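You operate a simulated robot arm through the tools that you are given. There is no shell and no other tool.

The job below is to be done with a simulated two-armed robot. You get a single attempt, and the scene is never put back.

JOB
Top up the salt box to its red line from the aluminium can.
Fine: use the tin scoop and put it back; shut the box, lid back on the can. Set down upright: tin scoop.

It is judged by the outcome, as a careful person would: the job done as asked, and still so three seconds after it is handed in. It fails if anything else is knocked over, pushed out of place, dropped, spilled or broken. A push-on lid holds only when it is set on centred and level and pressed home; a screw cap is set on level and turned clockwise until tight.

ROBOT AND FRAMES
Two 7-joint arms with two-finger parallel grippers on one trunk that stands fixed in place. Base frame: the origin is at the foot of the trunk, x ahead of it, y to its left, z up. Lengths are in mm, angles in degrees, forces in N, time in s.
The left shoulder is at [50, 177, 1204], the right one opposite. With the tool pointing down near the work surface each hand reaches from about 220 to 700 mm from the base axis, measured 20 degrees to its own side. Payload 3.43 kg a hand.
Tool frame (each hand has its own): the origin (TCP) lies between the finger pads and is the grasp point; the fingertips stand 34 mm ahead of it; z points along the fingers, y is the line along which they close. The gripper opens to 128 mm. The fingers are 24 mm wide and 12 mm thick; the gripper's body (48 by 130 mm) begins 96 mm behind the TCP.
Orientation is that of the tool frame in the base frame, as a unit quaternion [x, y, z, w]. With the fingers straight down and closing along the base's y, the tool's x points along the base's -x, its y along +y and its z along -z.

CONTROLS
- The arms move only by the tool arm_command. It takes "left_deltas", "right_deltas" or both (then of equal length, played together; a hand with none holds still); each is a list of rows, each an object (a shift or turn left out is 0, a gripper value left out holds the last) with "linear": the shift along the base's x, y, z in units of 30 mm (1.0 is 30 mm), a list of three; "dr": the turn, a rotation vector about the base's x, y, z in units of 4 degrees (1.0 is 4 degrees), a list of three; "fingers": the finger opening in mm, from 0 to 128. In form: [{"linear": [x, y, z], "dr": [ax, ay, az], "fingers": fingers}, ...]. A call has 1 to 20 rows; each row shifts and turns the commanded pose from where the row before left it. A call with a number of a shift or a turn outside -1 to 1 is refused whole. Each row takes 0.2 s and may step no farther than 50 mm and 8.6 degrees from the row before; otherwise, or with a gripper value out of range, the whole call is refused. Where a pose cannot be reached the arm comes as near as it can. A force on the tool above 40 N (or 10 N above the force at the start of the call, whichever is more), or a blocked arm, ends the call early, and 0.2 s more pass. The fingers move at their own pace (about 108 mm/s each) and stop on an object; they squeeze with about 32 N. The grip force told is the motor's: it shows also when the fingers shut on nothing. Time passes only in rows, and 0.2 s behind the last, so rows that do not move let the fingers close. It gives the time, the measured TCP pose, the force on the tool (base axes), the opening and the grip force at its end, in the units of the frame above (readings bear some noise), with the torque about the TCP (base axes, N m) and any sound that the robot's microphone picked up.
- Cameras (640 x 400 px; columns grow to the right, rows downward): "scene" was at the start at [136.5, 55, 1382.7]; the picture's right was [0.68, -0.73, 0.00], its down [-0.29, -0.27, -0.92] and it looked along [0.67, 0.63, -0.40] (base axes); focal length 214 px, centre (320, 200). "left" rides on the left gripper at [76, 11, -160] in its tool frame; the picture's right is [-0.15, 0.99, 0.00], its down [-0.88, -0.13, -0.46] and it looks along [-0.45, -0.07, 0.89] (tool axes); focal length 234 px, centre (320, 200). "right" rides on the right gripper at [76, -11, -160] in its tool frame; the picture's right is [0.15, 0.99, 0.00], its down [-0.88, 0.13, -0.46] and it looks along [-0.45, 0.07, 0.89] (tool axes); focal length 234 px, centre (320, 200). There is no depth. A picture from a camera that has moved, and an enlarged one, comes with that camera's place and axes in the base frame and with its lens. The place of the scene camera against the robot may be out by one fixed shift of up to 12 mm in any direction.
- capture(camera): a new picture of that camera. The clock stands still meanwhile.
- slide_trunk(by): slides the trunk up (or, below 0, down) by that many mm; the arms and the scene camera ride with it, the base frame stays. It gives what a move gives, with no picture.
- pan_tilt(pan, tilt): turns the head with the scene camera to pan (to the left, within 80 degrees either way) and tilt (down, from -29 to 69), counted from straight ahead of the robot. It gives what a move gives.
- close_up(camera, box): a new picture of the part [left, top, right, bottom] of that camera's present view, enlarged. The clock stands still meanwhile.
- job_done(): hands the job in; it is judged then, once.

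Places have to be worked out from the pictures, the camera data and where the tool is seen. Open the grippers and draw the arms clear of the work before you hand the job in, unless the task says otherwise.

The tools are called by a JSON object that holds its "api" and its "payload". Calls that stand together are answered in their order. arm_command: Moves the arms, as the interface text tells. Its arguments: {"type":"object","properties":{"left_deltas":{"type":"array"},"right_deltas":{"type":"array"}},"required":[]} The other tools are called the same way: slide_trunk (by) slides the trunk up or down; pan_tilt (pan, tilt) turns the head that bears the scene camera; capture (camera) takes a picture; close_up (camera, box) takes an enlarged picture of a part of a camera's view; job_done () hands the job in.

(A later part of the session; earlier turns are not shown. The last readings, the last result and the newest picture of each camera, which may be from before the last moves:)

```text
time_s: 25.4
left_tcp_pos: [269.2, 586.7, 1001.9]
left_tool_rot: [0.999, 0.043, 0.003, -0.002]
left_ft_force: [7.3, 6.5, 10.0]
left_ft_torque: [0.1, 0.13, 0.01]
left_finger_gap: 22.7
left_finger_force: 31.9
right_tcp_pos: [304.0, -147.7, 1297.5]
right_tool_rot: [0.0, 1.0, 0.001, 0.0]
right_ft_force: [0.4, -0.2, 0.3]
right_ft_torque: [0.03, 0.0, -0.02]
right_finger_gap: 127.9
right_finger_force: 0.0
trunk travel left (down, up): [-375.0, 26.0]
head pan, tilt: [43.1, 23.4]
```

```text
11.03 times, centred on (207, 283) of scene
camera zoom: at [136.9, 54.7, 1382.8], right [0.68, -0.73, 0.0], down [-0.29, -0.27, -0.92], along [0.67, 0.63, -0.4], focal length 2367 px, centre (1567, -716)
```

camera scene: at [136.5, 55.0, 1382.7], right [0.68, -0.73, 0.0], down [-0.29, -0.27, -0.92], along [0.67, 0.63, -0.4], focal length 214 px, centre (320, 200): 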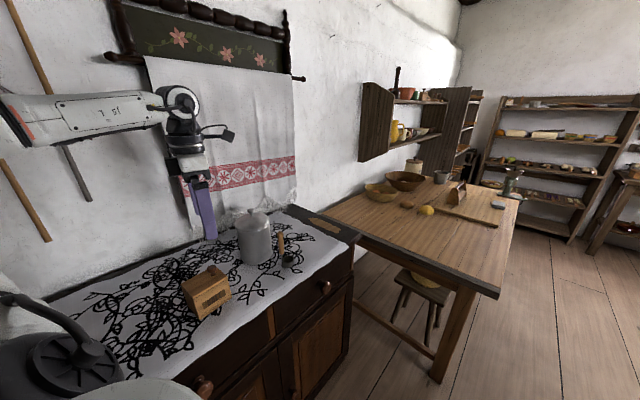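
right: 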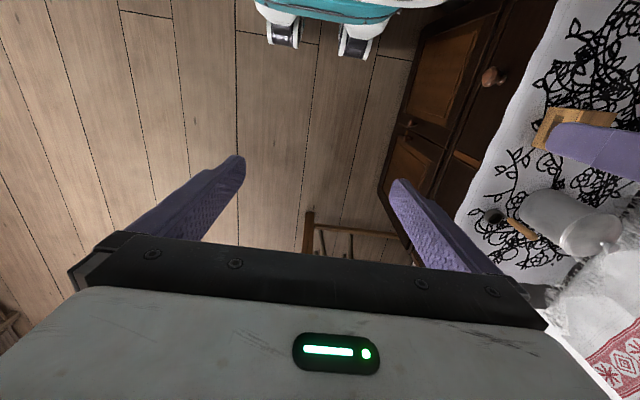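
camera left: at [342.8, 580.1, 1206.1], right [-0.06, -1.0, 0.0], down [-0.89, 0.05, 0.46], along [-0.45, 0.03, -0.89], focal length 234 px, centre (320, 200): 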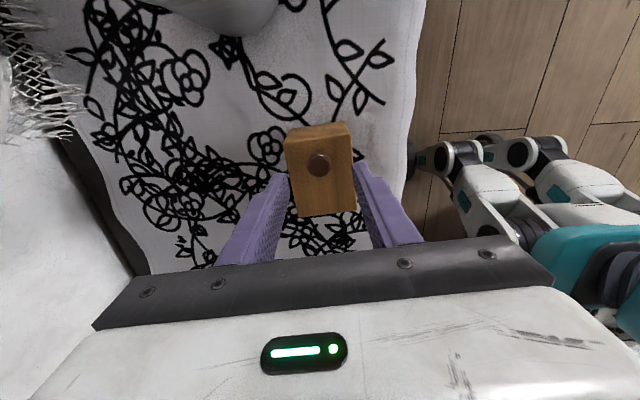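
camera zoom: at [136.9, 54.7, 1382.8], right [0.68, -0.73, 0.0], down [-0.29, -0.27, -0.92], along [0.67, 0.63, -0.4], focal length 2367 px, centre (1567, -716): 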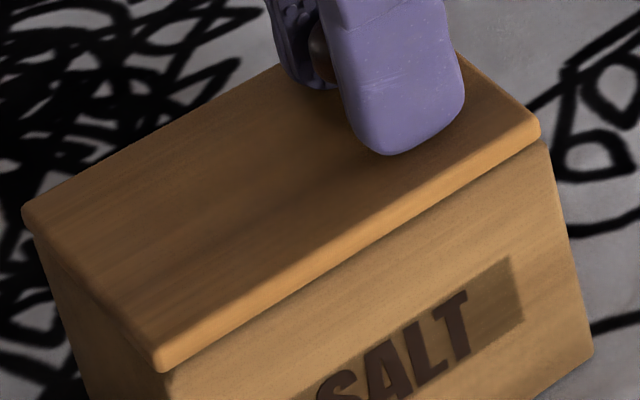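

The lid seems to have moved about 1–2 mm relative to the box, against 7 N with 10 N of press. I ease the press a little and push 4 mm further toward −x.

{"api": "arm_command", "payload": {"left_deltas": [{"linear": [-0.07, -0.006, 0.015]}, {"linear": [-0.07, -0.006, 0]}]}}

{"api": "close_up", "payload": {"camera": "scene", "box": [178, 265, 236, 301]}}

```text
time_s: 26.0
left_tcp_pos: [265.9, 586.6, 1001.7]
left_tool_rot: [0.999, 0.042, 0.002, 0.0]
left_ft_force: [12.0, 2.7, 9.6]
left_ft_torque: [0.07, -0.35, -0.01]
left_finger_gap: 23.0
left_finger_force: 31.9
right_tcp_pos: [305.5, -148.9, 1295.9]
right_tool_rot: [-0.001, 1.0, 0.001, 0.0]
right_ft_force: [0.0, 0.1, -0.5]
right_ft_torque: [0.02, 0.0, 0.03]
right_finger_gap: 128.2
right_finger_force: 0.2
trunk travel left (down, up): [-375.0, 26.0]
head pan, tilt: [43.1, 23.4]
```

```text
11.03 times, centred on (207, 283) of scene
camera zoom: at [137.4, 54.4, 1382.7], right [0.68, -0.73, 0.0], down [-0.29, -0.27, -0.92], along [0.67, 0.63, -0.4], focal length 2367 px, centre (1567, -716)
```

zoom: 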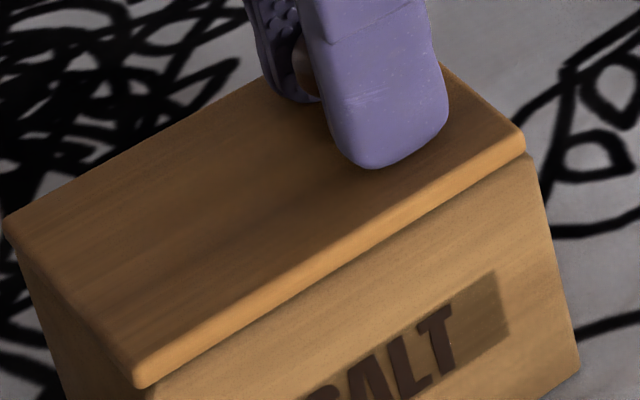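

The whole box slid about 3 mm toward −x, so the lid does not open that way. I now pull the other way, toward +x, which also brings the box back.

{"api": "arm_command", "payload": {"left_deltas": [{"linear": [0.08, 0.007, 0.01]}, {"linear": [0.08, 0.007, 0]}, {"linear": [0.08, 0.007, 0]}]}}

{"api": "close_up", "payload": {"camera": "scene", "box": [178, 265, 236, 301]}}

```text
time_s: 26.8
left_tcp_pos: [270.1, 586.7, 1001.0]
left_tool_rot: [0.999, 0.044, -0.001, -0.001]
left_ft_force: [-0.8, -1.7, 4.0]
left_ft_torque: [0.02, -0.04, 0.03]
left_finger_gap: 22.7
left_finger_force: 31.5
right_tcp_pos: [302.8, -148.5, 1296.8]
right_tool_rot: [0.001, 1.0, 0.001, 0.0]
right_ft_force: [0.2, 0.3, 0.3]
right_ft_torque: [-0.01, 0.01, -0.01]
right_finger_gap: 128.2
right_finger_force: 0.0
trunk travel left (down, up): [-375.0, 26.0]
head pan, tilt: [43.1, 23.4]
```

```text
11.03 times, centred on (207, 283) of scene
camera zoom: at [136.3, 54.5, 1382.7], right [0.68, -0.73, 0.0], down [-0.29, -0.27, -0.92], along [0.67, 0.63, -0.4], focal length 2367 px, centre (1567, -716)
```

zoom: 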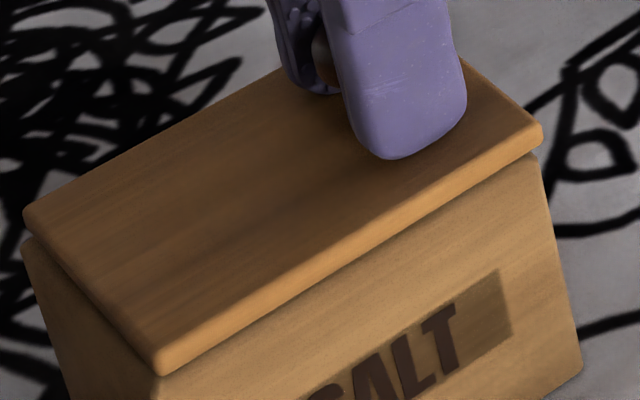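

The lid now moved +4 mm relative to the box at under 1 N: it is a sliding lid that opens toward +x. I slide it on along the box's long axis (about 4.5° from x).

{"api": "arm_command", "payload": {"left_deltas": [{"linear": [0.166, 0.013, 0]}, {"linear": [0.166, 0.013, 0]}, {"linear": [0.166, 0.013, 0]}, {"linear": [0.166, 0.013, 0]}, {"linear": [0.166, 0.013, 0]}, {"linear": [0.166, 0.013, 0]}]}}

{"api": "close_up", "payload": {"camera": "scene", "box": [170, 245, 270, 325]}}

{"api": "capture", "payload": {"camera": "left"}}

```text
time_s: 28.2
left_tcp_pos: [300.9, 590.5, 1002.4]
left_tool_rot: [0.999, 0.043, 0.001, 0.001]
left_ft_force: [-0.1, -2.4, -1.9]
left_ft_torque: [-0.07, 0.11, 0.1]
left_finger_gap: 22.7
left_finger_force: 31.8
right_tcp_pos: [304.1, -147.9, 1297.7]
right_tool_rot: [-0.001, 1.0, 0.001, 0.0]
right_ft_force: [0.2, 0.7, 1.0]
right_ft_torque: [0.02, -0.01, 0.0]
right_finger_gap: 128.0
right_finger_force: 0.1
trunk travel left (down, up): [-375.0, 26.0]
head pan, tilt: [43.1, 23.4]
```

```text
5.00 times, centred on (220, 285) of scene
camera zoom: at [136.7, 55.1, 1382.6], right [0.68, -0.73, 0.0], down [-0.29, -0.27, -0.92], along [0.67, 0.63, -0.4], focal length 1072 px, centre (820, -225)
```

zoom: 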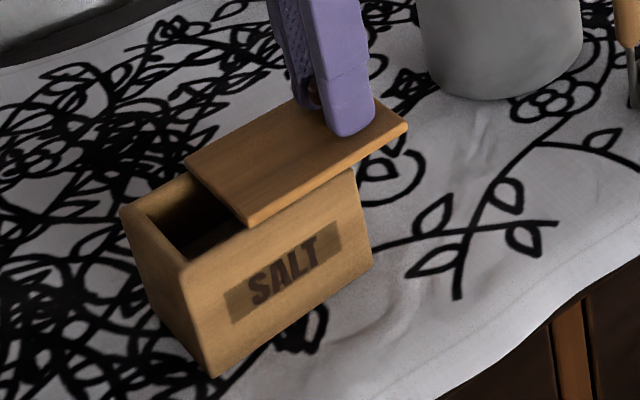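

```text
taken
camera left: at [376.6, 585.7, 1160.8], right [-0.06, -1.0, 0.0], down [-0.89, 0.05, 0.46], along [-0.46, 0.03, -0.89], focal length 234 px, centre (320, 200)
```

left: 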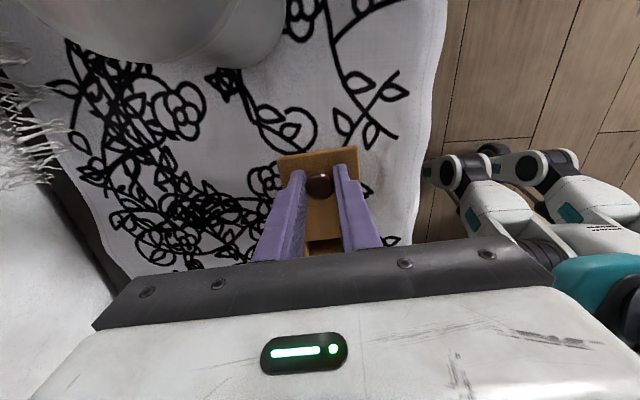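

The lid is open about 30 mm and the box stays put. I keep sliding another 30 mm, slightly less in y, then look inside.

{"api": "arm_command", "payload": {"left_deltas": [{"linear": [0.166, 0.006, 0]}, {"linear": [0.166, 0.006, 0]}, {"linear": [0.166, 0.01, 0]}, {"linear": [0.166, 0.01, 0]}, {"linear": [0.166, 0.01, 0]}, {"linear": [0.166, 0.01, 0]}]}}

{"api": "close_up", "payload": {"camera": "scene", "box": [170, 245, 270, 325]}}

```text
time_s: 29.6
left_tcp_pos: [330.7, 591.5, 1001.8]
left_tool_rot: [0.999, 0.044, 0.0, 0.0]
left_ft_force: [-0.2, -0.7, -5.3]
left_ft_torque: [-0.01, -0.33, -0.02]
left_finger_gap: 22.8
left_finger_force: 31.7
right_tcp_pos: [305.2, -148.7, 1297.4]
right_tool_rot: [0.0, 1.0, 0.001, 0.0]
right_ft_force: [-0.4, -0.4, -1.2]
right_ft_torque: [0.0, -0.01, 0.03]
right_finger_gap: 128.1
right_finger_force: 0.1
trunk travel left (down, up): [-375.0, 26.0]
head pan, tilt: [43.1, 23.4]
```

```text
5.00 times, centred on (220, 285) of scene
camera zoom: at [136.8, 55.6, 1382.6], right [0.68, -0.73, 0.0], down [-0.29, -0.27, -0.92], along [0.67, 0.63, -0.4], focal length 1072 px, centre (820, -225)
```

zoom: 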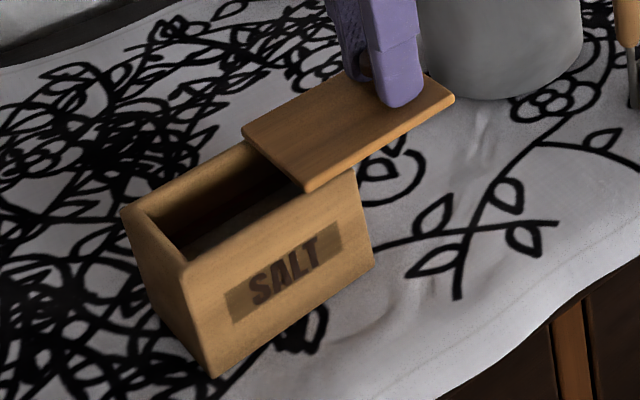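

The lid is open about 60 mm, with the tool pulling up slightly (−5 N). I ease z down 0.6 mm and slide 10 mm more, watching for a stop.

{"api": "arm_command", "payload": {"left_deltas": [{"linear": [0.1, 0.008, -0.02]}, {"linear": [0.12, 0.009, 0]}, {"linear": [0.12, 0.009, 0]}]}}

{"api": "close_up", "payload": {"camera": "scene", "box": [170, 245, 270, 325]}}

```text
time_s: 30.4
left_tcp_pos: [341.5, 592.1, 1001.1]
left_tool_rot: [0.999, 0.043, -0.001, 0.0]
left_ft_force: [-0.5, 1.5, 1.8]
left_ft_torque: [0.0, 0.47, -0.05]
left_finger_gap: 22.8
left_finger_force: 31.6
right_tcp_pos: [304.0, -149.4, 1297.8]
right_tool_rot: [0.0, 1.0, 0.001, 0.001]
right_ft_force: [0.3, 0.3, 0.3]
right_ft_torque: [0.0, -0.01, 0.01]
right_finger_gap: 128.2
right_finger_force: 0.0
trunk travel left (down, up): [-375.0, 26.0]
head pan, tilt: [43.1, 23.4]
```

```text
5.00 times, centred on (220, 285) of scene
camera zoom: at [136.5, 55.1, 1382.8], right [0.68, -0.73, 0.0], down [-0.29, -0.27, -0.92], along [0.67, 0.63, -0.4], focal length 1072 px, centre (820, -225)
```

zoom: 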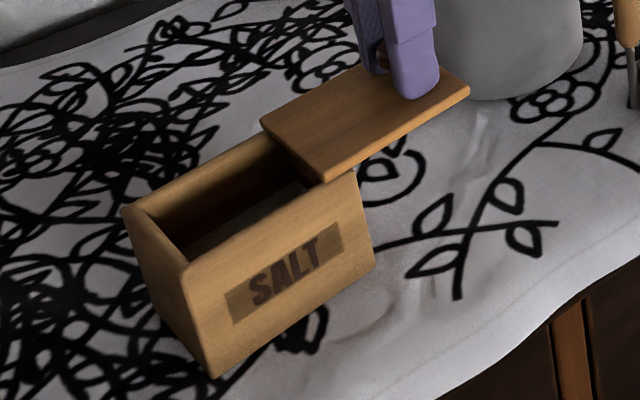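

About 71 mm open now with little force. I release the knob and back straight up to look into the box.

{"api": "arm_command", "payload": {"left_deltas": [{"fingers": 50}, {}, {"linear": [0, 0, 0.5]}, {"linear": [0, 0, 0.9]}, {"linear": [0, 0, 1]}]}}

{"api": "capture", "payload": {"camera": "left"}}

{"api": "close_up", "payload": {"camera": "scene", "box": [150, 190, 310, 330]}}

```text
time_s: 31.6
left_tcp_pos: [340.4, 591.3, 1072.9]
left_tool_rot: [0.999, 0.042, 0.0, 0.0]
left_ft_force: [0.2, -0.3, 0.0]
left_ft_torque: [0.03, 0.01, 0.0]
left_finger_gap: 50.0
left_finger_force: 0.1
right_tcp_pos: [303.2, -150.0, 1298.2]
right_tool_rot: [0.0, 1.0, 0.0, 0.0]
right_ft_force: [-0.4, -0.2, -0.4]
right_ft_torque: [0.0, 0.0, 0.0]
right_finger_gap: 127.9
right_finger_force: 0.2
trunk travel left (down, up): [-375.0, 26.0]
head pan, tilt: [43.1, 23.4]
```

```text
taken
camera left: at [415.7, 587.1, 1232.3], right [-0.06, -1.0, 0.0], down [-0.89, 0.05, 0.46], along [-0.45, 0.03, -0.89], focal length 234 px, centre (320, 200)
```

left: 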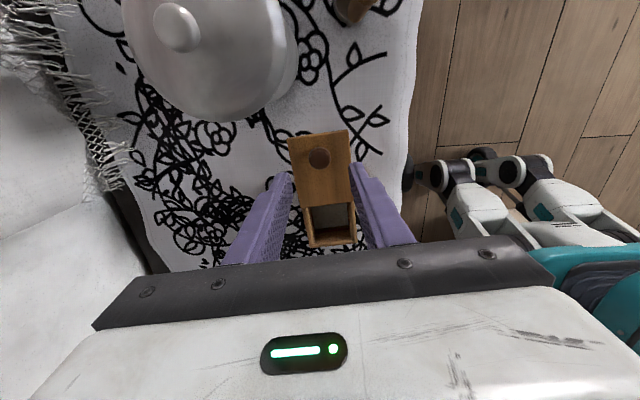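

```text
2.86 times, centred on (230, 260) of scene
camera zoom: at [136.3, 54.6, 1382.7], right [0.68, -0.73, 0.0], down [-0.29, -0.27, -0.92], along [0.67, 0.63, -0.4], focal length 613 px, centre (577, 29)
```

zoom: 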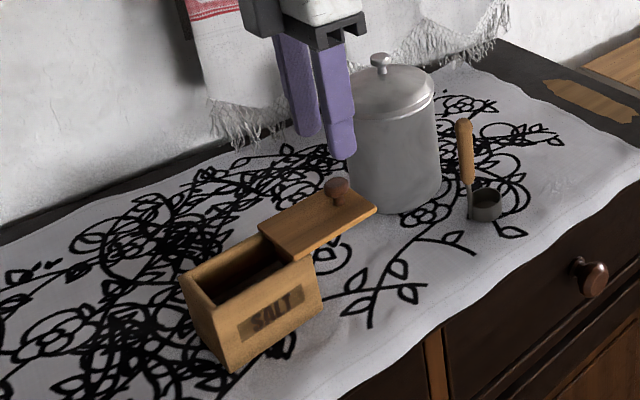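

The lid stays put, half off the box. I look inside the box and at the can's top from here.

{"api": "close_up", "payload": {"camera": "left", "box": [285, 120, 375, 255]}}

{"api": "close_up", "payload": {"camera": "left", "box": [110, 0, 310, 130]}}

```text
2.96 times, centred on (330, 188) of left
camera zoom: at [415.7, 587.1, 1232.3], right [-0.06, -1.0, 0.0], down [-0.89, 0.05, 0.46], along [-0.45, 0.03, -0.89], focal length 694 px, centre (290, 237)
```

zoom: 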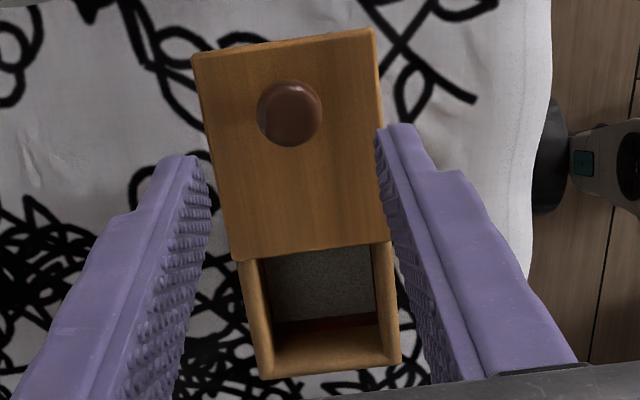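

```text
3.08 times, centred on (210, 65) of left
camera zoom: at [415.7, 587.1, 1232.3], right [-0.06, -1.0, 0.0], down [-0.89, 0.05, 0.46], along [-0.45, 0.03, -0.89], focal length 720 px, centre (658, 615)
```

zoom: 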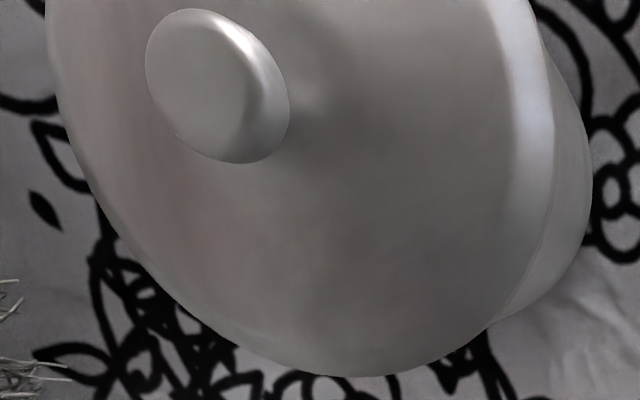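

The can knob triangulates to about (448,666,1069). Before taking the lid off I check with the head camera that the cloth to the left of the box (around (110,610)) is free to lay the lid on.

{"api": "pan_tilt", "payload": {"pan": 62, "tilt": 38}}

{"api": "capture", "payload": {"camera": "scene"}}

```text
time_s: 32.4
left_tcp_pos: [341.4, 592.3, 1073.1]
left_tool_rot: [0.999, 0.044, 0.0, 0.0]
left_ft_force: [0.6, 0.0, -0.2]
left_ft_torque: [-0.01, 0.02, 0.01]
left_finger_gap: 49.9
left_finger_force: 0.0
right_tcp_pos: [303.3, -147.1, 1297.1]
right_tool_rot: [0.0, 1.0, 0.001, 0.0]
right_ft_force: [-0.3, 0.6, -0.7]
right_ft_torque: [0.01, -0.02, 0.03]
right_finger_gap: 128.0
right_finger_force: 0.0
trunk travel left (down, up): [-375.0, 26.0]
head pan, tilt: [62.0, 38.0]
```

```text
taken
camera scene: at [109.4, 67.9, 1359.9], right [0.88, -0.47, 0.0], down [-0.29, -0.54, -0.79], along [0.37, 0.7, -0.62], focal length 214 px, centre (320, 200)
```

scene: 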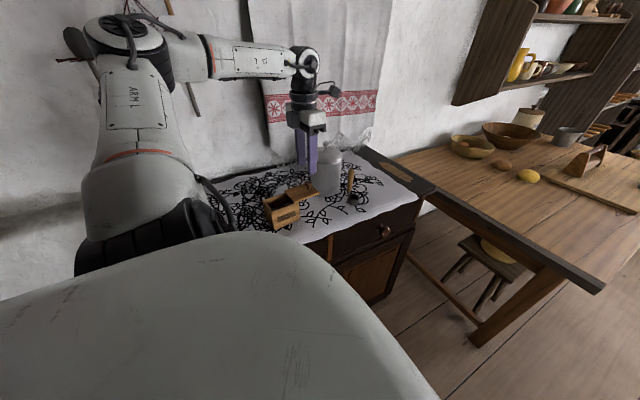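

Hand views show that patch of cloth is free; the head sees it blocked by the arm. I turn the head back to the work and move the hand up and over the can, turning it to yaw about 100°.

{"api": "pan_tilt", "payload": {"pan": 50, "tilt": 28}}

{"api": "arm_command", "payload": {"left_deltas": [{"linear": [0, 0, 1], "dr": [0, 0, -1]}, {"linear": [0, 0, 1], "dr": [0, 0, -1]}, {"linear": [0, 0, 1], "dr": [0, 0, -1]}, {"linear": [0.2, 0.14, 0], "dr": [0, 0, -1]}, {"linear": [0.2, 0.14, 0], "dr": [0, 0, -1]}, {"linear": [0.2, 0.14, 0], "dr": [0, 0, -1]}, {"linear": [0.2, 0.14, 0], "dr": [0, 0, -1]}, {"linear": [0.2, 0.14, 0], "dr": [0, 0, -1]}, {"linear": [0.2, 0.14, 0], "dr": [0, 0, -1]}, {"linear": [0.2, 0.14, 0], "dr": [0, 0, -1]}, {"linear": [0.2, 0.14, 0], "dr": [0, 0, -1]}, {"linear": [0.2, 0.14, 0], "dr": [0, 0, -1]}, {"linear": [0.2, 0.14, 0], "dr": [0, 0, -1]}, {"linear": [0.2, 0.14, 0], "dr": [0, 0, -1]}, {"linear": [0.2, 0.14, 0], "dr": [0, 0, -1]}, {"linear": [0.2, 0.14, 0], "dr": [0, 0, -1]}, {"linear": [0.2, 0.14, 0], "dr": [0, 0, -1]}, {"linear": [0.2, 0.14, 0], "dr": [0, 0, -1]}, {"linear": [0.2, 0.14, 0], "dr": [0, 0, -1]}, {"linear": [0.2, 0.14, 0], "dr": [0, 0, -1]}]}}

{"api": "capture", "payload": {"camera": "left"}}

{"api": "capture", "payload": {"camera": "scene"}}

```text
time_s: 33.2
left_tcp_pos: [340.0, 591.8, 1072.0]
left_tool_rot: [0.999, 0.044, 0.0, 0.0]
left_ft_force: [-0.4, 0.7, 0.1]
left_ft_torque: [0.0, 0.02, 0.01]
left_finger_gap: 50.2
left_finger_force: 0.1
right_tcp_pos: [303.4, -148.1, 1297.0]
right_tool_rot: [0.0, 1.0, 0.001, 0.0]
right_ft_force: [-0.5, -0.3, -1.0]
right_ft_torque: [0.01, 0.02, -0.01]
right_finger_gap: 127.8
right_finger_force: 0.1
trunk travel left (down, up): [-375.0, 26.0]
head pan, tilt: [50.0, 28.0]
```

```text
time_s: 37.4
left_tcp_pos: [443.2, 663.8, 1162.5]
left_tool_rot: [0.793, -0.61, 0.0, 0.0]
left_ft_force: [-0.4, -1.0, -0.1]
left_ft_torque: [-0.01, -0.02, 0.0]
left_finger_gap: 49.9
left_finger_force: 0.0
right_tcp_pos: [304.3, -148.1, 1297.2]
right_tool_rot: [0.0, 1.0, 0.001, -0.001]
right_ft_force: [0.2, 0.0, 0.2]
right_ft_torque: [0.02, 0.03, 0.0]
right_finger_gap: 128.2
right_finger_force: 0.0
trunk travel left (down, up): [-375.0, 26.0]
head pan, tilt: [50.0, 28.0]
```

```text
taken
camera left: at [451.3, 588.1, 1322.6], right [-0.99, -0.11, 0.0], down [-0.1, 0.88, 0.46], along [-0.05, 0.45, -0.89], focal length 234 px, centre (320, 200)
```

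left: 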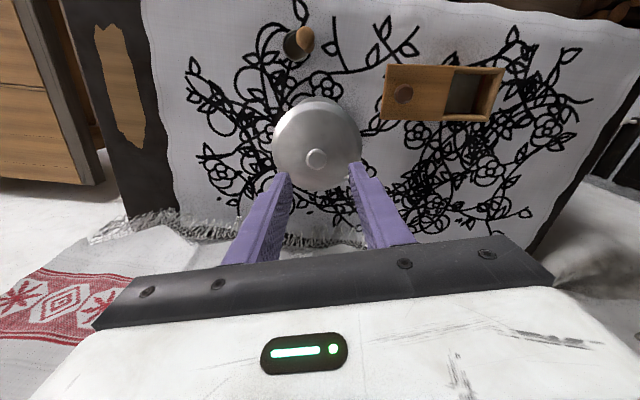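

```text
taken
camera scene: at [127.9, 61.8, 1375.3], right [0.77, -0.64, 0.0], down [-0.3, -0.36, -0.88], along [0.57, 0.68, -0.47], focal length 214 px, centre (320, 200)
```

scene: 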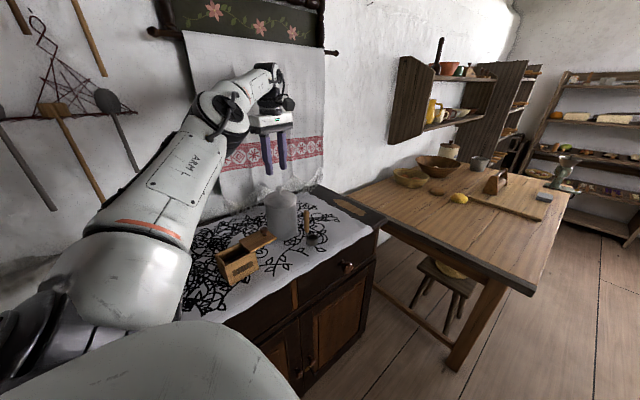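

I'm over the can with a fine view of its lid, the scoop and the open box. I enlarge each to refine positions and check the inside of the box.

{"api": "close_up", "payload": {"camera": "left", "box": [260, 80, 380, 200]}}

{"api": "close_up", "payload": {"camera": "left", "box": [370, 50, 520, 140]}}

{"api": "close_up", "payload": {"camera": "left", "box": [260, 10, 340, 80]}}

```text
3.33 times, centred on (320, 140) of left
camera zoom: at [451.3, 588.1, 1322.6], right [-0.99, -0.11, 0.0], down [-0.1, 0.88, 0.46], along [-0.05, 0.45, -0.89], focal length 781 px, centre (320, 400)
```

zoom: 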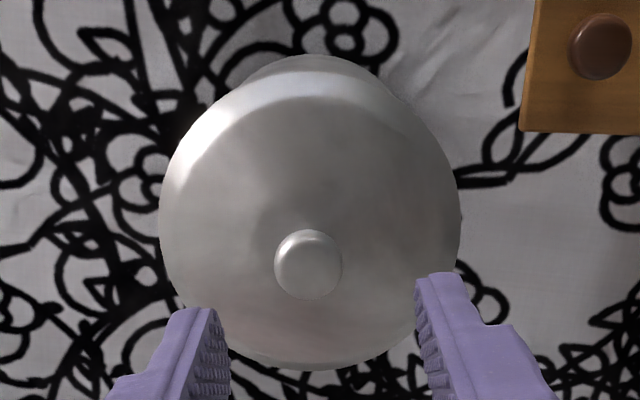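

```text
4.27 times, centred on (445, 95) of left
camera zoom: at [451.3, 588.1, 1322.6], right [-0.99, -0.11, 0.0], down [-0.1, 0.88, 0.46], along [-0.05, 0.45, -0.89], focal length 999 px, centre (-213, 648)
```

zoom: 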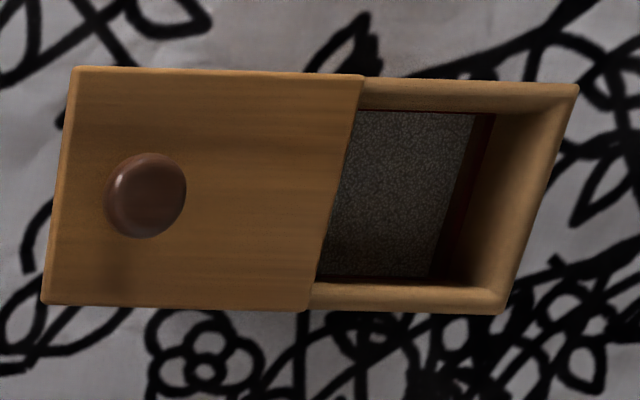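

```text
5.71 times, centred on (300, 45) of left
camera zoom: at [451.3, 588.1, 1322.6], right [-0.99, -0.11, 0.0], down [-0.1, 0.88, 0.46], along [-0.05, 0.45, -0.89], focal length 1338 px, centre (434, 1086)
```

zoom: 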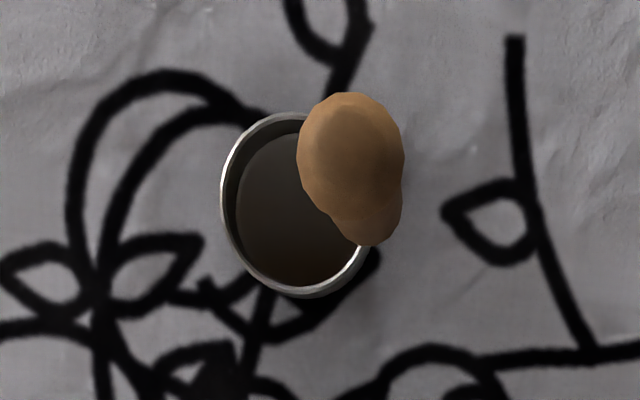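

The can lid is about 108 mm wide with its axis at (446,667); salt in the box lies below a dark red band. I move over the knob and lower with the fingers at 50 mm.

{"api": "arm_command", "payload": {"left_deltas": [{"linear": [0.09, 0.1, -0.7]}, {"linear": [0, 0, -0.7]}, {"linear": [0, 0, -0.6]}, {"linear": [0, 0, -0.3]}]}}

{"api": "close_up", "payload": {"camera": "left", "box": [240, 80, 400, 240]}}

{"api": "close_up", "payload": {"camera": "scene", "box": [220, 120, 340, 260]}}

```text
time_s: 38.4
left_tcp_pos: [446.4, 667.3, 1094.7]
left_tool_rot: [0.792, -0.61, 0.0, -0.001]
left_ft_force: [0.6, -0.3, -0.2]
left_ft_torque: [0.01, 0.01, 0.01]
left_finger_gap: 49.8
left_finger_force: 0.1
right_tcp_pos: [303.3, -146.8, 1297.7]
right_tool_rot: [0.0, 1.0, 0.0, 0.0]
right_ft_force: [0.1, 0.0, 0.2]
right_ft_torque: [0.02, 0.01, 0.02]
right_finger_gap: 128.2
right_finger_force: 0.1
trunk travel left (down, up): [-375.0, 26.0]
head pan, tilt: [50.0, 28.0]
```

```text
2.50 times, centred on (320, 160) of left
camera zoom: at [453.9, 591.6, 1253.8], right [-0.99, -0.11, 0.0], down [-0.1, 0.88, 0.46], along [-0.05, 0.45, -0.89], focal length 585 px, centre (320, 300)
```

zoom: 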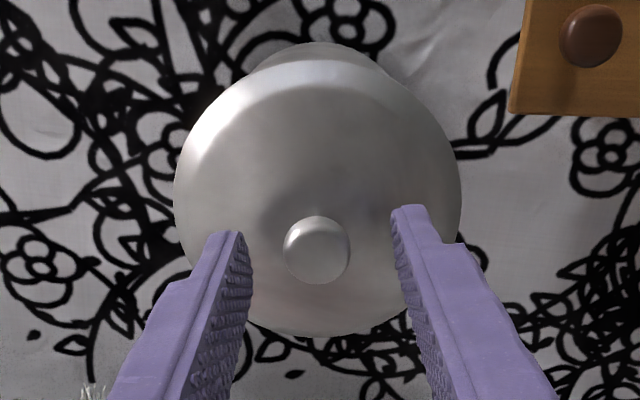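

```text
2.86 times, centred on (280, 190) of scene
camera zoom: at [127.4, 61.7, 1375.4], right [0.77, -0.64, 0.0], down [-0.3, -0.36, -0.88], along [0.57, 0.68, -0.47], focal length 613 px, centre (434, 229)
```

zoom: 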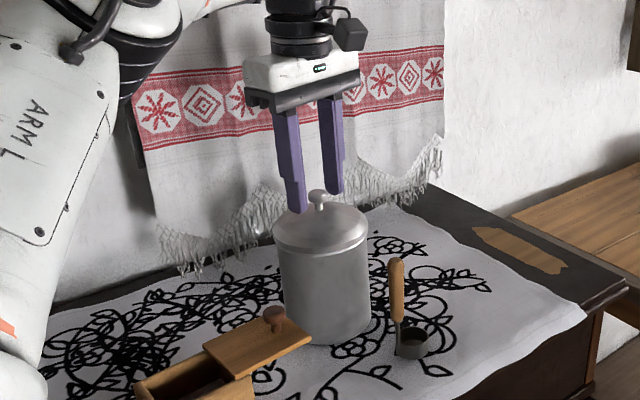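

The knob centroid comes to (446,668.4,1065), so tips at 1061 only just reach it. I lower in 2 mm steps watching for touch.

{"api": "arm_command", "payload": {"left_deltas": [{"linear": [0, 0.03, -0.07]}, {"linear": [0, 0, -0.07]}]}}

{"api": "arm_command", "payload": {"left_deltas": [{"linear": [0, 0, -0.07]}, {}]}}

{"api": "arm_command", "payload": {"left_deltas": [{"linear": [0, 0, -0.07]}, {}]}}

{"api": "close_up", "payload": {"camera": "scene", "box": [255, 165, 325, 225]}}

```text
time_s: 39.0
left_tcp_pos: [446.6, 669.0, 1089.8]
left_tool_rot: [0.793, -0.609, -0.001, 0.001]
left_ft_force: [0.2, -1.1, 0.3]
left_ft_torque: [-0.01, -0.02, 0.01]
left_finger_gap: 50.2
left_finger_force: 0.1
right_tcp_pos: [302.5, -147.5, 1297.6]
right_tool_rot: [0.0, 1.0, 0.001, 0.0]
right_ft_force: [0.7, 0.0, 0.7]
right_ft_torque: [-0.03, -0.02, -0.03]
right_finger_gap: 128.1
right_finger_force: 0.1
trunk travel left (down, up): [-375.0, 26.0]
head pan, tilt: [50.0, 28.0]
```

```text
time_s: 39.6
left_tcp_pos: [446.3, 667.0, 1087.9]
left_tool_rot: [0.794, -0.608, 0.0, -0.001]
left_ft_force: [0.4, 0.3, -1.1]
left_ft_torque: [0.01, 0.01, -0.06]
left_finger_gap: 50.1
left_finger_force: 0.1
right_tcp_pos: [303.4, -148.5, 1296.2]
right_tool_rot: [0.0, 1.0, 0.001, 0.0]
right_ft_force: [0.3, -0.7, -0.3]
right_ft_torque: [-0.02, 0.02, 0.0]
right_finger_gap: 128.1
right_finger_force: 0.0
trunk travel left (down, up): [-375.0, 26.0]
head pan, tilt: [50.0, 28.0]
```

```text
time_s: 40.2
left_tcp_pos: [446.2, 668.0, 1085.8]
left_tool_rot: [0.793, -0.609, 0.0, 0.001]
left_ft_force: [0.1, 0.7, -0.8]
left_ft_torque: [0.0, -0.03, -0.01]
left_finger_gap: 49.9
left_finger_force: 0.1
right_tcp_pos: [303.0, -147.6, 1296.8]
right_tool_rot: [0.0, 1.0, 0.001, 0.001]
right_ft_force: [-0.7, 0.3, 0.0]
right_ft_torque: [-0.02, 0.04, -0.02]
right_finger_gap: 127.9
right_finger_force: 0.1
trunk travel left (down, up): [-375.0, 26.0]
head pan, tilt: [50.0, 28.0]
```

```text
6.67 times, centred on (290, 195) of scene
camera zoom: at [127.5, 61.7, 1375.4], right [0.77, -0.64, 0.0], down [-0.3, -0.36, -0.88], along [0.57, 0.68, -0.47], focal length 1430 px, centre (520, 233)
```

zoom: 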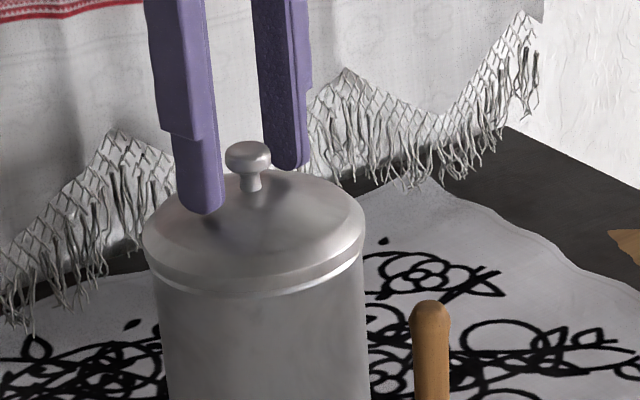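

The tips straddle the knob just above the dome. I close on the knob.

{"api": "arm_command", "payload": {"left_deltas": [{"fingers": 10}, {}, {}]}}

{"api": "close_up", "payload": {"camera": "left", "box": [240, 80, 400, 240]}}

```text
time_s: 41.0
left_tcp_pos: [446.3, 667.8, 1085.6]
left_tool_rot: [0.793, -0.609, 0.0, -0.001]
left_ft_force: [0.5, 0.2, -0.9]
left_ft_torque: [0.01, 0.02, 0.01]
left_finger_gap: 20.9
left_finger_force: 31.9
right_tcp_pos: [304.8, -147.5, 1297.6]
right_tool_rot: [0.0, 1.0, 0.0, 0.0]
right_ft_force: [0.2, 0.0, -0.1]
right_ft_torque: [-0.01, 0.02, 0.01]
right_finger_gap: 128.0
right_finger_force: 0.1
trunk travel left (down, up): [-375.0, 26.0]
head pan, tilt: [50.0, 28.0]
heard: snap
```

```text
2.50 times, centred on (320, 160) of left
camera zoom: at [453.4, 592.2, 1244.9], right [-0.99, -0.11, 0.0], down [-0.1, 0.88, 0.46], along [-0.05, 0.45, -0.89], focal length 585 px, centre (320, 300)
```

zoom: 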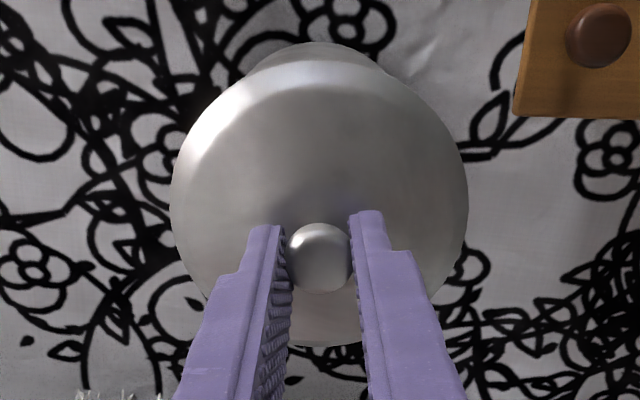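

The knob is held at 21 mm and I heard a snap, so the lid has probably come unseated. I lift slowly straight up and watch the force.

{"api": "arm_command", "payload": {"left_deltas": [{"linear": [0, 0, 0.1]}, {"linear": [0, 0, 0.1]}, {"linear": [0, 0, 0.1]}]}}

{"api": "close_up", "payload": {"camera": "scene", "box": [240, 155, 340, 255]}}

```text
time_s: 41.8
left_tcp_pos: [446.1, 667.6, 1094.2]
left_tool_rot: [0.794, -0.608, -0.001, 0.0]
left_ft_force: [-0.1, -0.5, -0.5]
left_ft_torque: [0.01, -0.01, 0.02]
left_finger_gap: 21.2
left_finger_force: 32.4
right_tcp_pos: [304.7, -148.2, 1296.6]
right_tool_rot: [0.0, 1.0, 0.001, 0.0]
right_ft_force: [-0.1, 0.5, -0.2]
right_ft_torque: [-0.01, 0.02, -0.04]
right_finger_gap: 128.1
right_finger_force: 0.0
trunk travel left (down, up): [-375.0, 26.0]
head pan, tilt: [50.0, 28.0]
```

```text
4.00 times, centred on (290, 205) of scene
camera zoom: at [127.6, 61.8, 1375.4], right [0.77, -0.64, 0.0], down [-0.3, -0.36, -0.88], along [0.57, 0.68, -0.47], focal length 858 px, centre (440, 180)
```

zoom: 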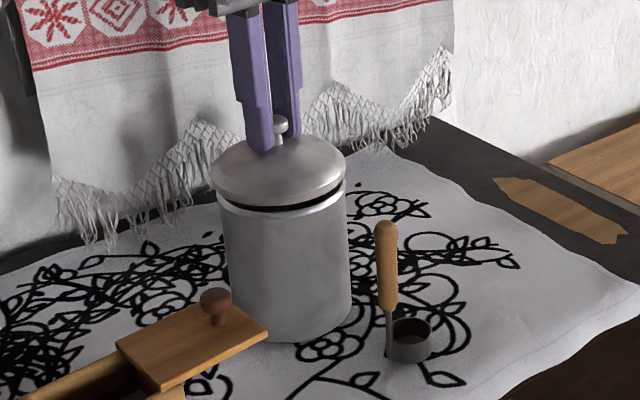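

The lid is free and light. I raise it well clear and carry it over to the free cloth at about (110,620).

{"api": "arm_command", "payload": {"left_deltas": [{"linear": [0, 0, 0.9]}, {"linear": [0, 0, 0.9]}, {"linear": [0, 0, 0.6]}, {"linear": [-0.95, -0.13, 0]}, {"linear": [-0.95, -0.13, 0]}, {"linear": [-0.95, -0.13, 0]}, {"linear": [-0.95, -0.13, 0]}, {"linear": [-0.95, -0.13, 0]}, {"linear": [-0.95, -0.13, 0]}, {"linear": [-0.95, -0.13, 0]}, {"linear": [-0.95, -0.13, 0]}, {"linear": [-0.95, -0.13, 0]}, {"linear": [-0.95, -0.13, 0]}, {"linear": [-0.95, -0.13, 0]}, {"linear": [-0.75, -0.1, 0]}]}}

{"api": "capture", "payload": {"camera": "left"}}

{"api": "capture", "payload": {"camera": "scene"}}

```text
time_s: 45.0
left_tcp_pos: [105.3, 617.6, 1165.4]
left_tool_rot: [0.793, -0.61, 0.001, 0.0]
left_ft_force: [-0.8, -0.2, -1.2]
left_ft_torque: [-0.02, -0.02, -0.01]
left_finger_gap: 21.3
left_finger_force: 32.4
left hand out of reach, approached as far as the arm can: row 3
right_tcp_pos: [302.5, -148.3, 1296.3]
right_tool_rot: [-0.001, 1.0, 0.0, 0.0]
right_ft_force: [0.5, -0.6, -0.1]
right_ft_torque: [-0.01, 0.01, -0.02]
right_finger_gap: 127.9
right_finger_force: 0.1
trunk travel left (down, up): [-375.0, 26.0]
head pan, tilt: [50.0, 28.0]
```

```text
taken
camera left: at [113.2, 542.5, 1325.8], right [-0.99, -0.11, 0.0], down [-0.1, 0.88, 0.46], along [-0.05, 0.45, -0.89], focal length 234 px, centre (320, 200)
```

left: 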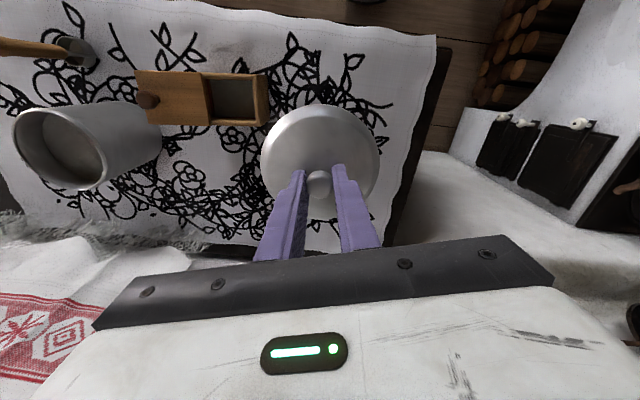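

```text
taken
camera scene: at [127.2, 61.7, 1375.4], right [0.77, -0.64, 0.0], down [-0.3, -0.36, -0.88], along [0.57, 0.68, -0.47], focal length 214 px, centre (320, 200)
```

scene: 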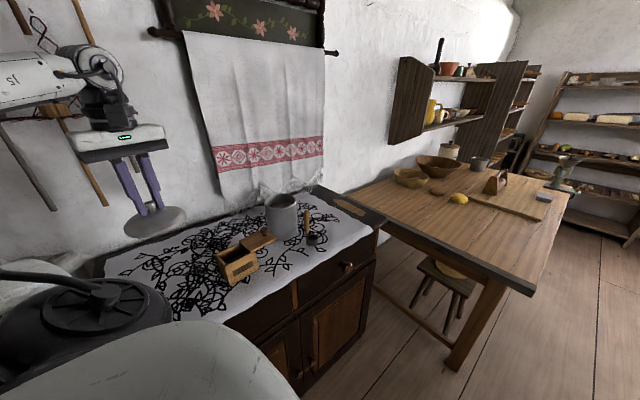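

The lid is clear of everything and the spot below is free cloth. I lower it most of the way, then creep down.

{"api": "arm_command", "payload": {"left_deltas": [{"linear": [0, 0, -1]}, {"linear": [0, 0, -1]}, {"linear": [0, 0, -1]}, {"linear": [0, 0, -1]}, {"linear": [0, 0, -1]}, {"linear": [0, 0, -1]}]}}

{"api": "capture", "payload": {"camera": "left"}}

{"api": "close_up", "payload": {"camera": "scene", "box": [60, 140, 260, 300]}}

```text
time_s: 46.4
left_tcp_pos: [106.5, 619.9, 982.8]
left_tool_rot: [0.794, -0.608, 0.0, -0.001]
left_ft_force: [-0.6, -0.4, -1.4]
left_ft_torque: [0.0, -0.02, -0.02]
left_finger_gap: 21.0
left_finger_force: 32.0
right_tcp_pos: [303.8, -147.8, 1299.2]
right_tool_rot: [-0.001, 1.0, 0.001, 0.0]
right_ft_force: [0.4, 0.0, -0.5]
right_ft_torque: [-0.02, 0.0, -0.02]
right_finger_gap: 128.1
right_finger_force: 0.0
trunk travel left (down, up): [-375.0, 26.0]
head pan, tilt: [50.0, 28.0]
```

```text
taken
camera left: at [114.3, 544.1, 1142.8], right [-0.99, -0.11, 0.0], down [-0.1, 0.88, 0.46], along [-0.05, 0.45, -0.89], focal length 234 px, centre (320, 200)
```

left: 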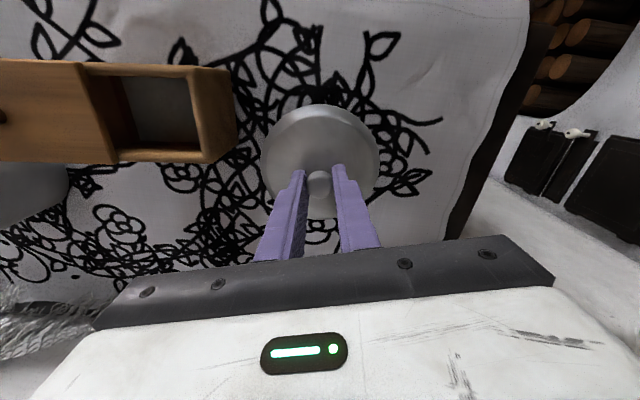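

```text
2.50 times, centred on (160, 220) of scene
camera zoom: at [127.7, 62.1, 1375.3], right [0.77, -0.64, 0.0], down [-0.3, -0.36, -0.88], along [0.57, 0.68, -0.47], focal length 536 px, centre (720, 150)
```

zoom: 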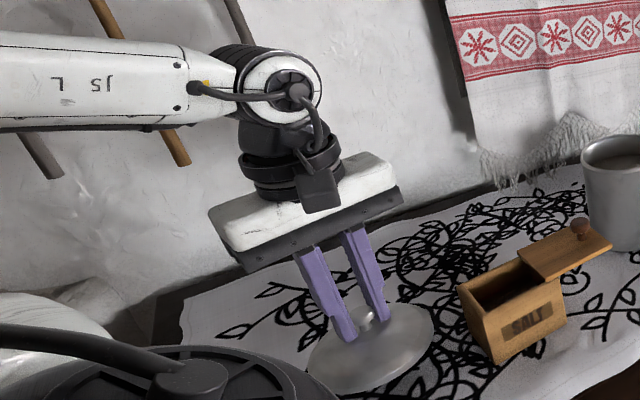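

The lid is still about 40 mm above the cloth by estimate. I lower 22 mm, then in small steps.

{"api": "arm_command", "payload": {"left_deltas": [{"linear": [0, 0, -0.4]}, {"linear": [0, 0, -0.35]}]}}

{"api": "arm_command", "payload": {"left_deltas": [{"linear": [0, 0, -0.1]}, {"linear": [0, 0, -0.1]}]}}

{"api": "arm_command", "payload": {"left_deltas": [{"linear": [0, 0, -0.08]}, {"linear": [0, 0, -0.08]}]}}

```text
time_s: 47.0
left_tcp_pos: [107.6, 618.1, 962.7]
left_tool_rot: [0.793, -0.61, 0.0, -0.002]
left_ft_force: [0.1, -0.7, -1.5]
left_ft_torque: [0.0, 0.0, 0.02]
left_finger_gap: 21.2
left_finger_force: 31.8
right_tcp_pos: [302.8, -148.1, 1296.9]
right_tool_rot: [0.0, 1.0, 0.001, -0.001]
right_ft_force: [-0.2, 0.1, -0.1]
right_ft_torque: [0.0, 0.01, 0.01]
right_finger_gap: 128.1
right_finger_force: 0.0
trunk travel left (down, up): [-375.0, 26.0]
head pan, tilt: [50.0, 28.0]
```

```text
time_s: 47.6
left_tcp_pos: [106.6, 619.0, 956.6]
left_tool_rot: [0.793, -0.609, 0.0, -0.001]
left_ft_force: [0.0, 0.0, -0.5]
left_ft_torque: [0.0, 0.04, -0.02]
left_finger_gap: 20.8
left_finger_force: 32.4
right_tcp_pos: [302.7, -148.1, 1296.9]
right_tool_rot: [0.001, 1.0, 0.001, -0.001]
right_ft_force: [0.1, -0.9, 0.1]
right_ft_torque: [0.03, -0.01, 0.02]
right_finger_gap: 128.0
right_finger_force: 0.1
trunk travel left (down, up): [-375.0, 26.0]
head pan, tilt: [50.0, 28.0]
```

```text
time_s: 48.2
left_tcp_pos: [107.2, 618.7, 952.0]
left_tool_rot: [0.793, -0.609, 0.0, 0.0]
left_ft_force: [-0.8, 0.0, -0.6]
left_ft_torque: [0.03, 0.0, -0.04]
left_finger_gap: 21.4
left_finger_force: 32.2
right_tcp_pos: [303.1, -147.6, 1298.2]
right_tool_rot: [0.001, 1.0, 0.001, 0.0]
right_ft_force: [1.0, -0.8, 1.4]
right_ft_torque: [0.01, 0.02, -0.01]
right_finger_gap: 128.0
right_finger_force: 0.1
trunk travel left (down, up): [-375.0, 26.0]
head pan, tilt: [50.0, 28.0]
```

No touch yet at TCP z 952. I keep stepping down.

{"api": "arm_command", "payload": {"left_deltas": [{"linear": [0, 0, -0.08]}, {"linear": [0, 0, -0.08]}]}}

{"api": "arm_command", "payload": {"left_deltas": [{"linear": [0, 0, -0.07]}, {}]}}

{"api": "arm_command", "payload": {"left_deltas": [{"linear": [0, 0, -0.07]}, {}]}}

{"api": "close_up", "payload": {"camera": "left", "box": [230, 80, 410, 240]}}

```text
time_s: 48.8
left_tcp_pos: [106.6, 618.2, 948.8]
left_tool_rot: [0.794, -0.608, -0.001, -0.002]
left_ft_force: [-1.7, 0.2, 19.3]
left_ft_torque: [-0.66, -0.09, 0.01]
left_finger_gap: 20.9
left_finger_force: 31.6
right_tcp_pos: [303.3, -150.6, 1298.4]
right_tool_rot: [0.0, 1.0, 0.001, 0.0]
right_ft_force: [-0.1, 0.0, 1.0]
right_ft_torque: [0.0, 0.0, 0.02]
right_finger_gap: 127.9
right_finger_force: 0.0
trunk travel left (down, up): [-375.0, 26.0]
head pan, tilt: [50.0, 28.0]
```

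```text
time_s: 49.4
left_tcp_pos: [106.8, 619.0, 947.9]
left_tool_rot: [0.794, -0.608, -0.001, -0.004]
left_ft_force: [-0.3, 2.1, 37.3]
left_ft_torque: [-0.21, 0.03, 0.05]
left_finger_gap: 21.2
left_finger_force: 32.2
right_tcp_pos: [303.1, -151.3, 1297.8]
right_tool_rot: [0.0, 1.0, 0.003, 0.0]
right_ft_force: [-0.6, 0.7, 0.0]
right_ft_torque: [-0.01, 0.01, -0.05]
right_finger_gap: 128.1
right_finger_force: 0.0
trunk travel left (down, up): [-375.0, 26.0]
head pan, tilt: [50.0, 28.0]
```

```text
time_s: 49.8
left_tcp_pos: [106.5, 618.4, 948.6]
left_tool_rot: [0.794, -0.608, -0.002, -0.005]
left_ft_force: [-1.9, -7.9, 25.9]
left_ft_torque: [-0.65, 0.27, -0.1]
left_finger_gap: 21.0
left_finger_force: 32.0
right_tcp_pos: [302.4, -151.3, 1296.4]
right_tool_rot: [0.0, 1.0, 0.003, -0.001]
right_ft_force: [0.1, -1.0, 0.0]
right_ft_torque: [0.02, -0.04, -0.03]
right_finger_gap: 128.0
right_finger_force: 0.1
trunk travel left (down, up): [-375.0, 26.0]
head pan, tilt: [50.0, 28.0]
stopped in row 2 (left hand): the force on the tool passed its limit at 48 N (the readings are from after the stop); the commanded pose is now the measured one
```

```text
2.50 times, centred on (320, 160) of left
camera zoom: at [113.4, 541.7, 1107.4], right [-0.99, -0.12, -0.01], down [-0.11, 0.88, 0.46], along [-0.05, 0.46, -0.89], focal length 585 px, centre (320, 300)
```

zoom: 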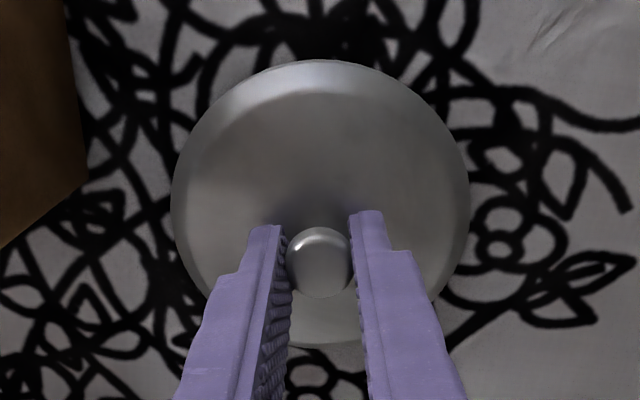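

The lid is down on the cloth (contact at TCP z≈949; I pressed more than needed). I ease up 1 mm, open the fingers and rise.

{"api": "arm_command", "payload": {"left_deltas": [{"linear": [0, 0, 0.03]}, {"fingers": 50}, {}, {"linear": [0, 0, 0.5]}, {"linear": [0, 0, 1]}, {"linear": [0, 0, 1]}, {"linear": [0, 0, 1]}, {"linear": [0, 0, 1]}]}}

{"api": "capture", "payload": {"camera": "left"}}

{"api": "close_up", "payload": {"camera": "left", "box": [0, 0, 320, 200]}}

```text
time_s: 51.6
left_tcp_pos: [105.7, 623.7, 1081.7]
left_tool_rot: [0.793, -0.609, -0.001, -0.004]
left_ft_force: [0.2, 0.4, 0.8]
left_ft_torque: [0.0, -0.01, 0.0]
left_finger_gap: 50.4
left_finger_force: 0.0
right_tcp_pos: [303.5, -147.3, 1296.5]
right_tool_rot: [0.0, 1.0, 0.001, 0.0]
right_ft_force: [-0.4, -0.3, 0.1]
right_ft_torque: [0.01, -0.05, 0.0]
right_finger_gap: 127.8
right_finger_force: 0.1
trunk travel left (down, up): [-375.0, 26.0]
head pan, tilt: [50.0, 28.0]
```

```text
taken
camera left: at [113.3, 545.5, 1240.5], right [-0.99, -0.11, 0.0], down [-0.1, 0.88, 0.46], along [-0.05, 0.46, -0.89], focal length 234 px, centre (320, 200)
```

left: 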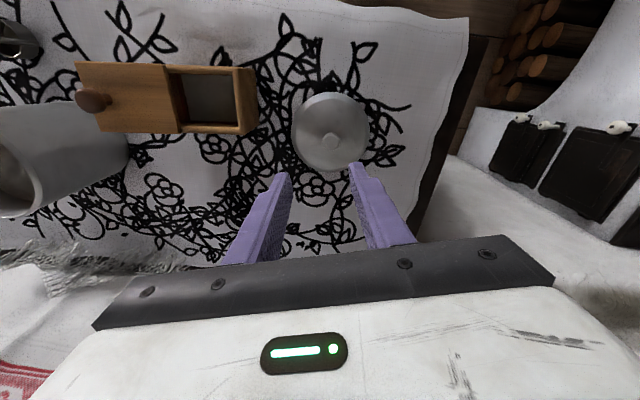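

```text
2.00 times, centred on (160, 100) of left
camera zoom: at [113.3, 545.5, 1240.5], right [-0.99, -0.11, 0.0], down [-0.1, 0.88, 0.46], along [-0.05, 0.46, -0.89], focal length 468 px, centre (640, 400)
```

zoom: 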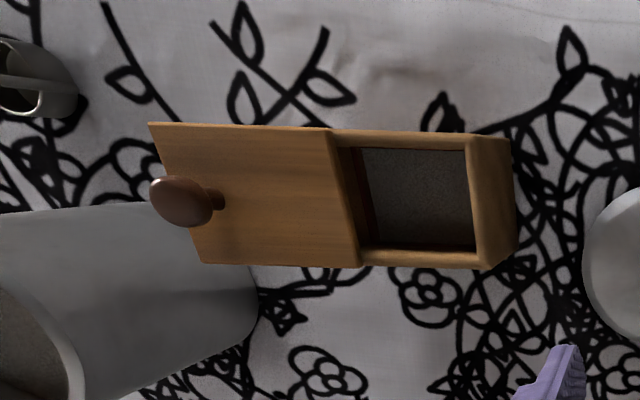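

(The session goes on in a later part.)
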